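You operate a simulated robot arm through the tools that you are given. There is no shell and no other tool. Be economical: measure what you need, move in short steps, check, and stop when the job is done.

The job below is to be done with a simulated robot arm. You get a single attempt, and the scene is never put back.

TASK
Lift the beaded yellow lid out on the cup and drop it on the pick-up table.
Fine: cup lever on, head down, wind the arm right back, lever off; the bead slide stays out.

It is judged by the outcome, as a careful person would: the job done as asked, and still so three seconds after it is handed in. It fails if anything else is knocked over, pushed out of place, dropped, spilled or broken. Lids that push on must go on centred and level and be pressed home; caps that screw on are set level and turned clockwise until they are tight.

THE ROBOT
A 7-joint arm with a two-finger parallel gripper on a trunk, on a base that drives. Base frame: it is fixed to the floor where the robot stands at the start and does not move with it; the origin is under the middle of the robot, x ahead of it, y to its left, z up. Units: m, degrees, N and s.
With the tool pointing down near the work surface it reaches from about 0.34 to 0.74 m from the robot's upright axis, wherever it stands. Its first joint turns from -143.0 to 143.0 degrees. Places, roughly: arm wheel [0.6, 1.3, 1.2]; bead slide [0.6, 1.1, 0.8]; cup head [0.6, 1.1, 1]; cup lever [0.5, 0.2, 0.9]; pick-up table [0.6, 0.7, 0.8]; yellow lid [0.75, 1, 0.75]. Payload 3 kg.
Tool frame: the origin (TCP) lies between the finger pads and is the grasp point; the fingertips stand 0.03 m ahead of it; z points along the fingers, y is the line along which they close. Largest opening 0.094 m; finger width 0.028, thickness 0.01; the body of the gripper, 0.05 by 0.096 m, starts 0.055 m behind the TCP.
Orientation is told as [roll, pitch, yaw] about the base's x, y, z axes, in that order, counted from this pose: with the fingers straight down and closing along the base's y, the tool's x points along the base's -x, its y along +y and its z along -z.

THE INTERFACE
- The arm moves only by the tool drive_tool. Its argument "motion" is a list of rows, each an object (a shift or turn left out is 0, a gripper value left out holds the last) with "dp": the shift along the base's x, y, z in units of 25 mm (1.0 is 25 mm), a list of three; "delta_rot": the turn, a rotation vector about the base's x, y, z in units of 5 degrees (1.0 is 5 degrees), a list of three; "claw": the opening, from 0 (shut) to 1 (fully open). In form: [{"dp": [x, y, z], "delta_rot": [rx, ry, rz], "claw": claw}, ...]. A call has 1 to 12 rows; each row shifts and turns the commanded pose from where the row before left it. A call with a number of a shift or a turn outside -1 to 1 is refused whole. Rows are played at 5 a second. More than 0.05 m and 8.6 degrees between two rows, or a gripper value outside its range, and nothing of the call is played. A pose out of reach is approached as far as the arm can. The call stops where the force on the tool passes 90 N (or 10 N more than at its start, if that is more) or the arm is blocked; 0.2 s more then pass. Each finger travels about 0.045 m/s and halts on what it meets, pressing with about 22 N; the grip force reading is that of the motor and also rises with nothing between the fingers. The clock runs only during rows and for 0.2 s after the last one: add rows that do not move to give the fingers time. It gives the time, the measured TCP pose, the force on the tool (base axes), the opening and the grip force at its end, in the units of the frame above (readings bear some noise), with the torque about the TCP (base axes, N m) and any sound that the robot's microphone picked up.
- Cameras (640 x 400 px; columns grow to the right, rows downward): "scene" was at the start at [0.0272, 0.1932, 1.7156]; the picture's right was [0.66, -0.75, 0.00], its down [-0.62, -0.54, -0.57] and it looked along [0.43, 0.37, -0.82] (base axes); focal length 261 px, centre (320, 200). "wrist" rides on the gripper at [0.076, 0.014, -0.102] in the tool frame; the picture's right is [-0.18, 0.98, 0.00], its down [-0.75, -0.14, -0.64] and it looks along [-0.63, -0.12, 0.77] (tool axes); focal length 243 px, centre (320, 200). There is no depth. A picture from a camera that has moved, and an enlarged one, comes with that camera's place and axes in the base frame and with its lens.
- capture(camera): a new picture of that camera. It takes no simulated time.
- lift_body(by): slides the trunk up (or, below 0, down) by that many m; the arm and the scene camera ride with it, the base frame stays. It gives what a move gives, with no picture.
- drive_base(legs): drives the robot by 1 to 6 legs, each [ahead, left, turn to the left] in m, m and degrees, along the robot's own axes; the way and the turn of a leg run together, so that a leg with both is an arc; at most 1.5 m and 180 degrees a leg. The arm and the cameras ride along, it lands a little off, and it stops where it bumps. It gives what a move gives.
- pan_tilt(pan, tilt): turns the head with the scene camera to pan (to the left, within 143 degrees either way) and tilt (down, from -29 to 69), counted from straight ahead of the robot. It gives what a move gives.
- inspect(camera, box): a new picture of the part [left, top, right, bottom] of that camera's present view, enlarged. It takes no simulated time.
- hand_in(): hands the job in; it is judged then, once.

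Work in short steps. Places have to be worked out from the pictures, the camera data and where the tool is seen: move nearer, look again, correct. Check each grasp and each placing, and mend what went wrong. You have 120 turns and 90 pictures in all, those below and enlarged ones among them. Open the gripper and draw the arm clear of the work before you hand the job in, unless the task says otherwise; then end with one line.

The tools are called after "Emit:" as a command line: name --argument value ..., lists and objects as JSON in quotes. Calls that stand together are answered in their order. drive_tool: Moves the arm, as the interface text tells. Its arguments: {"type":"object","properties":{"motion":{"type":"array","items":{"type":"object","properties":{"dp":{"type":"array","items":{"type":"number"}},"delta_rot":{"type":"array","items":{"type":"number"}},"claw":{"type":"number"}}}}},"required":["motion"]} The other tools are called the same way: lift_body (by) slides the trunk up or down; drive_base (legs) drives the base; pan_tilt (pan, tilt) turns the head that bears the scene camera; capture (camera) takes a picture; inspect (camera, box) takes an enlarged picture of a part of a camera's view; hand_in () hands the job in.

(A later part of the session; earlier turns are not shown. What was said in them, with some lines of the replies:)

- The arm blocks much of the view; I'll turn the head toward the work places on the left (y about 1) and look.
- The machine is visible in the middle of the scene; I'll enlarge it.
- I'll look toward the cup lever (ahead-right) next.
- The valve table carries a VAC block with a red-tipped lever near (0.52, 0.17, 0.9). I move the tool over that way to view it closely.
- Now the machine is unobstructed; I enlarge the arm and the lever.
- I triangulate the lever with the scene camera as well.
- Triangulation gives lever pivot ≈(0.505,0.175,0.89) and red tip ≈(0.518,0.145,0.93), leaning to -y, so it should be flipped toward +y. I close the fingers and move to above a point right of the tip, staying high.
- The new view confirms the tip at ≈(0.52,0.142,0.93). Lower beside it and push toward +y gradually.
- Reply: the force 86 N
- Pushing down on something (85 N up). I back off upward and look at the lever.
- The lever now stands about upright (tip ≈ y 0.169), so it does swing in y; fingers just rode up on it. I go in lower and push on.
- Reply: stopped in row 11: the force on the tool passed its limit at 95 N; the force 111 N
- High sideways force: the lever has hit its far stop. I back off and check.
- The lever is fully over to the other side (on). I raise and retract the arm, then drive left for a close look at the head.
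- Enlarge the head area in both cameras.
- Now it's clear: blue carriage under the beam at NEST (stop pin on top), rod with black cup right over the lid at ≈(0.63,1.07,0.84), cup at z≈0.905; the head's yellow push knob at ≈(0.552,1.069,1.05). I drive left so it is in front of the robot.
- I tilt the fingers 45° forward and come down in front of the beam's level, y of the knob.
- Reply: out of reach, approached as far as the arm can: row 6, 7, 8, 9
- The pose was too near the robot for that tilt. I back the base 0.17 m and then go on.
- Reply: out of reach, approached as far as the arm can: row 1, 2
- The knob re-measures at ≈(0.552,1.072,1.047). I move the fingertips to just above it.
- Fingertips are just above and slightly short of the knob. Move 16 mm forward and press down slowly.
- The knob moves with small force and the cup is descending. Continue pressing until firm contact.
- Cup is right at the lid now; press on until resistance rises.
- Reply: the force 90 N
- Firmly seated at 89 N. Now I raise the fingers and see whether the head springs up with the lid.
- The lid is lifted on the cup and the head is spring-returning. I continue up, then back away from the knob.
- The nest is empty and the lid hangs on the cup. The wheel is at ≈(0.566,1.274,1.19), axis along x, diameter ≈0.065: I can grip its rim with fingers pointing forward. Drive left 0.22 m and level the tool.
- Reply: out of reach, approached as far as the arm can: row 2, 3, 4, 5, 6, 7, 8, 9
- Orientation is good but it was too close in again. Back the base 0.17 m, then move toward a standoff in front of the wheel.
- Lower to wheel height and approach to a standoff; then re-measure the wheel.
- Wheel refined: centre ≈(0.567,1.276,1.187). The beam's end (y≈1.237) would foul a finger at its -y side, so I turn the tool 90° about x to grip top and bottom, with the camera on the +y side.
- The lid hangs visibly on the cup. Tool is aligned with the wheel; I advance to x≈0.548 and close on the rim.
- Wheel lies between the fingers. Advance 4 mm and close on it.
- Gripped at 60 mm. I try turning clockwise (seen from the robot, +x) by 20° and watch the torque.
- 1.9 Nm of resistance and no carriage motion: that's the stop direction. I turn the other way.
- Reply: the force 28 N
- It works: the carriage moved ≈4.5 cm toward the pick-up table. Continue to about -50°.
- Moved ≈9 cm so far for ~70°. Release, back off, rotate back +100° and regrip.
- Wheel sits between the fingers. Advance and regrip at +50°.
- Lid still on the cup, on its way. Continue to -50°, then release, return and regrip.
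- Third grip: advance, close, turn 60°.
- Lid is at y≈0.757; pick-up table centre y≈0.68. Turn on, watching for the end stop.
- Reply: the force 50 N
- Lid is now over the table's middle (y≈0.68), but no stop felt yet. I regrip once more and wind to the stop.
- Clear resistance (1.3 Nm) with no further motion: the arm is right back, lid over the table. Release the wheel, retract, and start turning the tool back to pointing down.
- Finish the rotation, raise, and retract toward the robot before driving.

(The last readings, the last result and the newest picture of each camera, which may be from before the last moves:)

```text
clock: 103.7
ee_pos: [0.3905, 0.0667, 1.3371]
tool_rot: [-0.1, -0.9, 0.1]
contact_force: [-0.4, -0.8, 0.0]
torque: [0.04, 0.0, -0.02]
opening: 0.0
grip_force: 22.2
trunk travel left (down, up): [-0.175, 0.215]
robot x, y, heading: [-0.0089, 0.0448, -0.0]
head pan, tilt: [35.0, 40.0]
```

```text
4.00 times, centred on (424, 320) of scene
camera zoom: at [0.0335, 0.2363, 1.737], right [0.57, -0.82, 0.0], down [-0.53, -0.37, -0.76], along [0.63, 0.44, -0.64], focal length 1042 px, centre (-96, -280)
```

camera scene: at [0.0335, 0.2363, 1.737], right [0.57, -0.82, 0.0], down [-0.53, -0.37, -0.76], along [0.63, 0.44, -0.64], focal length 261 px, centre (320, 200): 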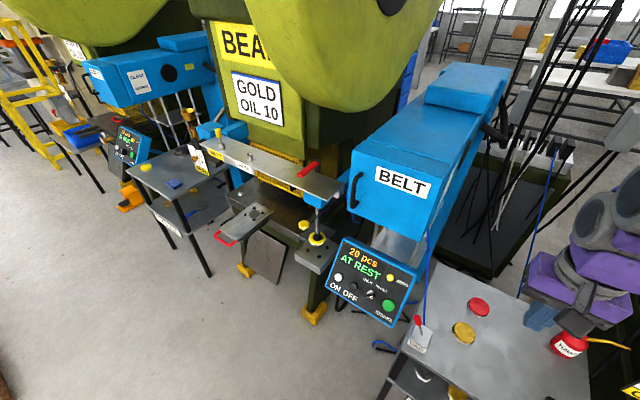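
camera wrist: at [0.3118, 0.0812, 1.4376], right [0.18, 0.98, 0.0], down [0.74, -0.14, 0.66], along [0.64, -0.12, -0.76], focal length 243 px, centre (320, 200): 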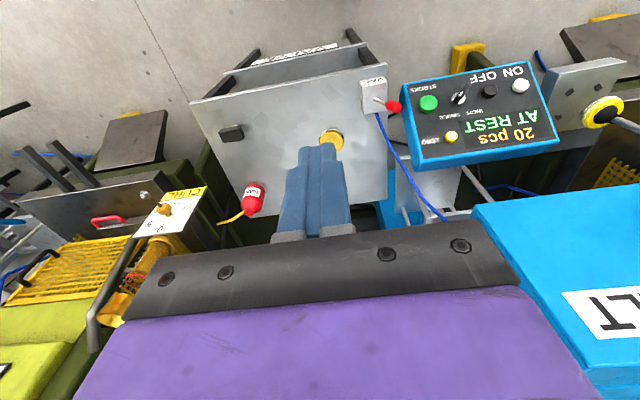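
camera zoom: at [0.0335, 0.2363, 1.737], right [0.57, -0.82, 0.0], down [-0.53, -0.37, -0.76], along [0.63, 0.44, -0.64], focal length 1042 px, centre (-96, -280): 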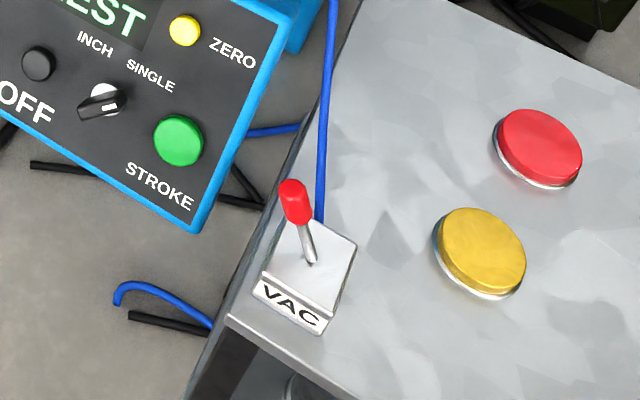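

Lid is directly above the centre of the pick-up table's pegs. Lever tip is at ≈(0.518,0.203,0.93); the panel beside it is lower (z<0.78 there). I move to above a point left of the lever (y 0.25).

Emit:
drive_tool --motion '[{"dp": [0.43, 0.62, -0.95]}, {"dp": [0.43, 0.62, -0.95]}, {"dp": [0.43, 0.62, -0.95]}, {"dp": [0.43, 0.62, -0.95]}, {"dp": [0.43, 0.62, -0.95]}, {"dp": [0.43, 0.62, -0.95]}, {"dp": [0.43, 0.62, -0.95]}, {"dp": [0.43, 0.62, -0.95]}, {"dp": [0.43, 0.62, -0.95]}, {"dp": [0.43, 0.62, -0.95]}, {"dp": [0.43, 0.62, -0.95]}, {"dp": [0.43, 0.55, -0.95]}]'

Emit:
inspect --camera "scene" --box '[360, 270, 488, 370]'

Emit:
capture --camera "wrist"

```text
clock: 106.3
ee_pos: [0.5217, 0.2518, 1.0499]
tool_rot: [-0.1, -1.0, 0.1]
contact_force: [-0.5, -0.1, 0.8]
torque: [-0.01, -0.03, -0.01]
opening: 0.0
grip_force: 21.7
trunk travel left (down, up): [-0.175, 0.215]
robot x, y, heading: [-0.0093, 0.0464, 0.0]
head pan, tilt: [35.0, 40.0]
```

```text
4.00 times, centred on (424, 320) of scene
camera zoom: at [0.0366, 0.2389, 1.7366], right [0.57, -0.82, 0.0], down [-0.53, -0.37, -0.76], along [0.63, 0.44, -0.65], focal length 1042 px, centre (-96, -280)
```

zoom: 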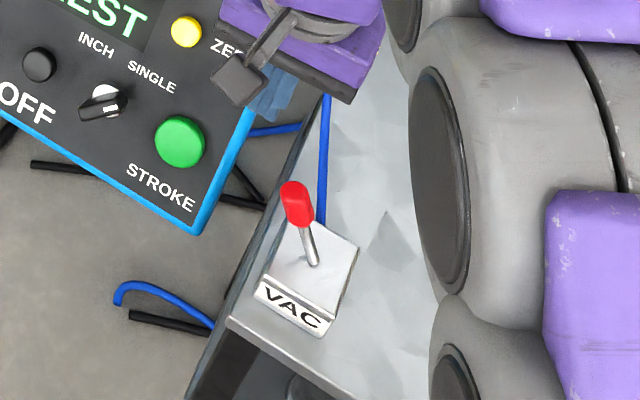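

```text
21 pictures are left
camera wrist: at [0.4423, 0.267, 1.1508], right [0.18, 0.98, 0.0], down [0.74, -0.14, 0.66], along [0.65, -0.12, -0.75], focal length 243 px, centre (320, 200)
```

wrist: 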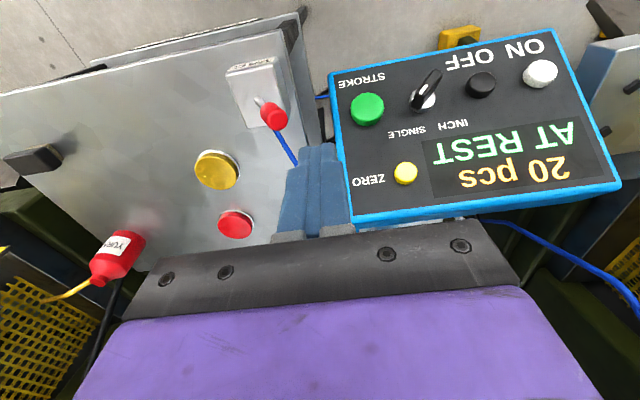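

Clear on both sides. Lower beside the lever and push it back toward -y.

Emit:
drive_tool --motion '[{"dp": [0, 0, -1]}, {"dp": [0, 0, -1]}, {"dp": [0, 0, -1]}, {"dp": [0, 0, -1]}, {"dp": [0, 0, -0.6]}, {"dp": [0, -0.6, 0]}, {"dp": [0, -0.5, 0]}, {"dp": [0, -0.5, 0]}, {"dp": [0, -0.5, 0]}, {"dp": [0, -0.5, 0]}, {"dp": [0, -0.5, 0]}]'

Emit:
inspect --camera "scene" --box '[360, 270, 488, 370]'

Emit:
inspect --camera "scene" --box '[270, 190, 366, 270]'

```text
clock: 108.7
ee_pos: [0.5183, 0.1714, 0.9367]
tool_rot: [-0.2, -1.0, 0.1]
contact_force: [-0.5, 0.6, -0.3]
torque: [0.03, -0.02, 0.01]
opening: 0.0
grip_force: 21.9
trunk travel left (down, up): [-0.175, 0.215]
robot x, y, heading: [-0.0077, 0.0458, 0.0]
head pan, tilt: [35.0, 40.0]
```

```text
4.00 times, centred on (424, 320) of scene
camera zoom: at [0.0355, 0.2366, 1.7369], right [0.57, -0.82, 0.0], down [-0.53, -0.37, -0.76], along [0.63, 0.44, -0.65], focal length 1042 px, centre (-96, -280)
```

zoom: 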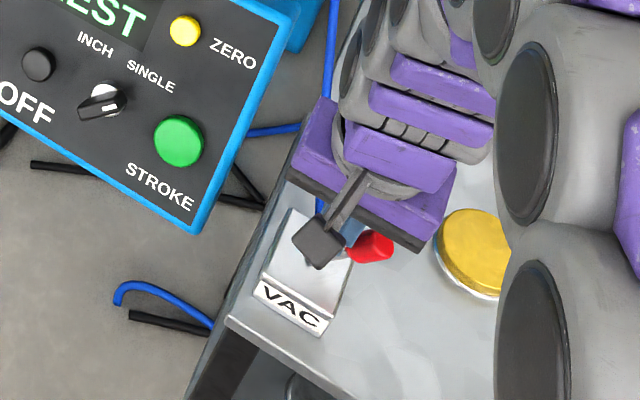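

```text
5.00 times, centred on (318, 230) of scene
camera zoom: at [0.0355, 0.2366, 1.7369], right [0.57, -0.82, 0.0], down [-0.53, -0.37, -0.76], along [0.63, 0.44, -0.65], focal length 1303 px, centre (330, 50)
```

zoom: 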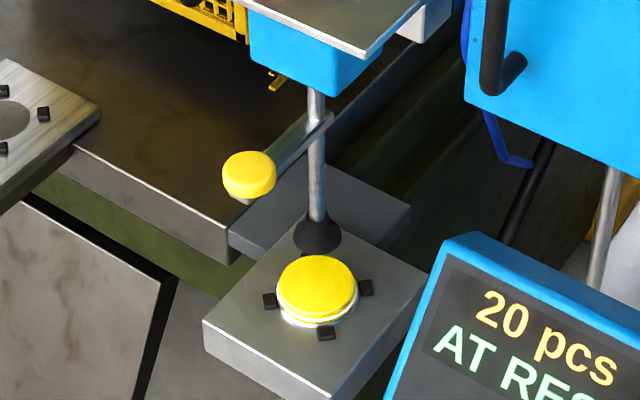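

The lid has dropped neatly between the pegs. I back off from the lever, rise and retract, then check everything.

Emit:
drive_tool --motion '[{"dp": [0, 0.5, 0]}, {"dp": [0, 0.3, 1]}, {"dp": [0, 0, 1]}, {"dp": [0, 0, 1]}, {"dp": [0, 0, 1]}, {"dp": [0, 0, 1], "claw": 1}, {"dp": [-0.5, 0, 1]}, {"dp": [-0.5, 0, 1]}, {"dp": [-1, 0, 1]}, {"dp": [-1, 0, 1]}, {"dp": [-1, 0, 1]}, {"dp": [-1, 0, 1]}]'

Emit:
inspect --camera "wrist" --box '[180, 60, 420, 210]'

Emit:
capture --camera "scene"

Emit:
inspect --camera "scene" --box '[360, 270, 488, 370]'

```text
clock: 111.3
ee_pos: [0.3916, 0.194, 1.2115]
tool_rot: [0.0, -1.0, 0.1]
contact_force: [0.6, 0.0, 0.8]
torque: [-0.02, 0.05, -0.04]
opening: 0.0941
grip_force: 0.0
trunk travel left (down, up): [-0.175, 0.215]
robot x, y, heading: [-0.0099, 0.0465, -0.1]
head pan, tilt: [35.0, 40.0]
```

```text
2.67 times, centred on (300, 135) of wrist
camera zoom: at [0.3141, 0.2079, 1.3125], right [0.18, 0.98, 0.0], down [0.74, -0.14, 0.66], along [0.65, -0.12, -0.75], focal length 647 px, centre (373, 373)
```

zoom: 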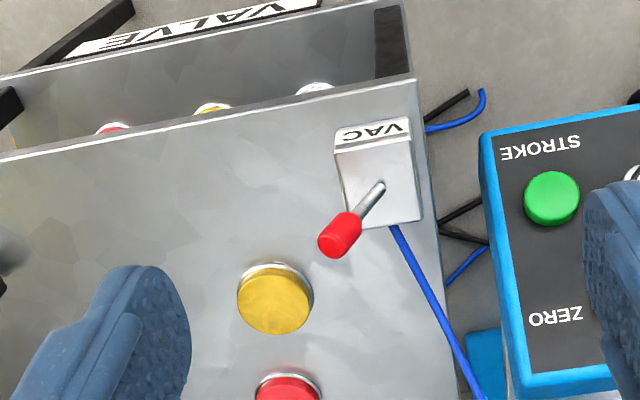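

```text
17 pictures are left
camera scene: at [0.0316, 0.2364, 1.737], right [0.57, -0.82, 0.0], down [-0.53, -0.37, -0.77], along [0.63, 0.44, -0.64], focal length 261 px, centre (320, 200)
```

scene: 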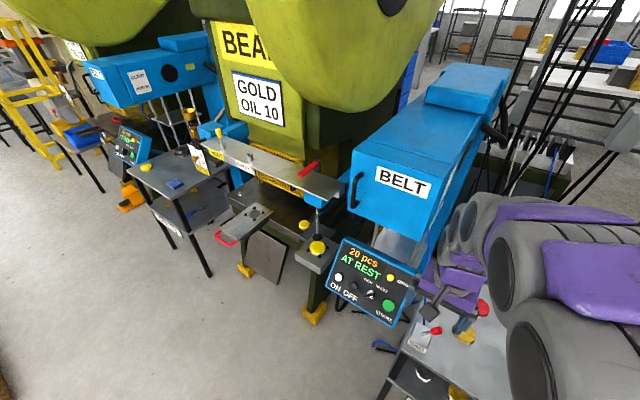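

```text
4.00 times, centred on (424, 320) of scene
camera zoom: at [0.0316, 0.2364, 1.737], right [0.57, -0.82, 0.0], down [-0.53, -0.37, -0.77], along [0.63, 0.44, -0.64], focal length 1042 px, centre (-96, -280)
```

zoom: 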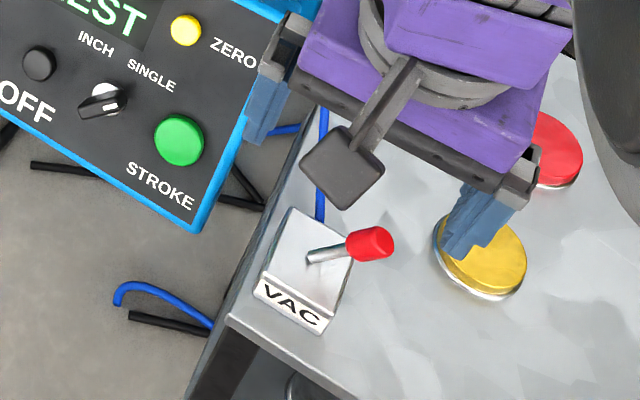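

The lever is back exactly where it started (off), the slide is still out, the lid rests between the pegs of the pick-up table, the gripper is open and clear. Handing in.

Emit:
hand_in

```text
The job is handed in.
```

The beaded yellow lid was lifted out on the cup, wound right back to the end stop and dropped between the pegs of the pick-up table. The cup lever is off, and the bead slide is still out.
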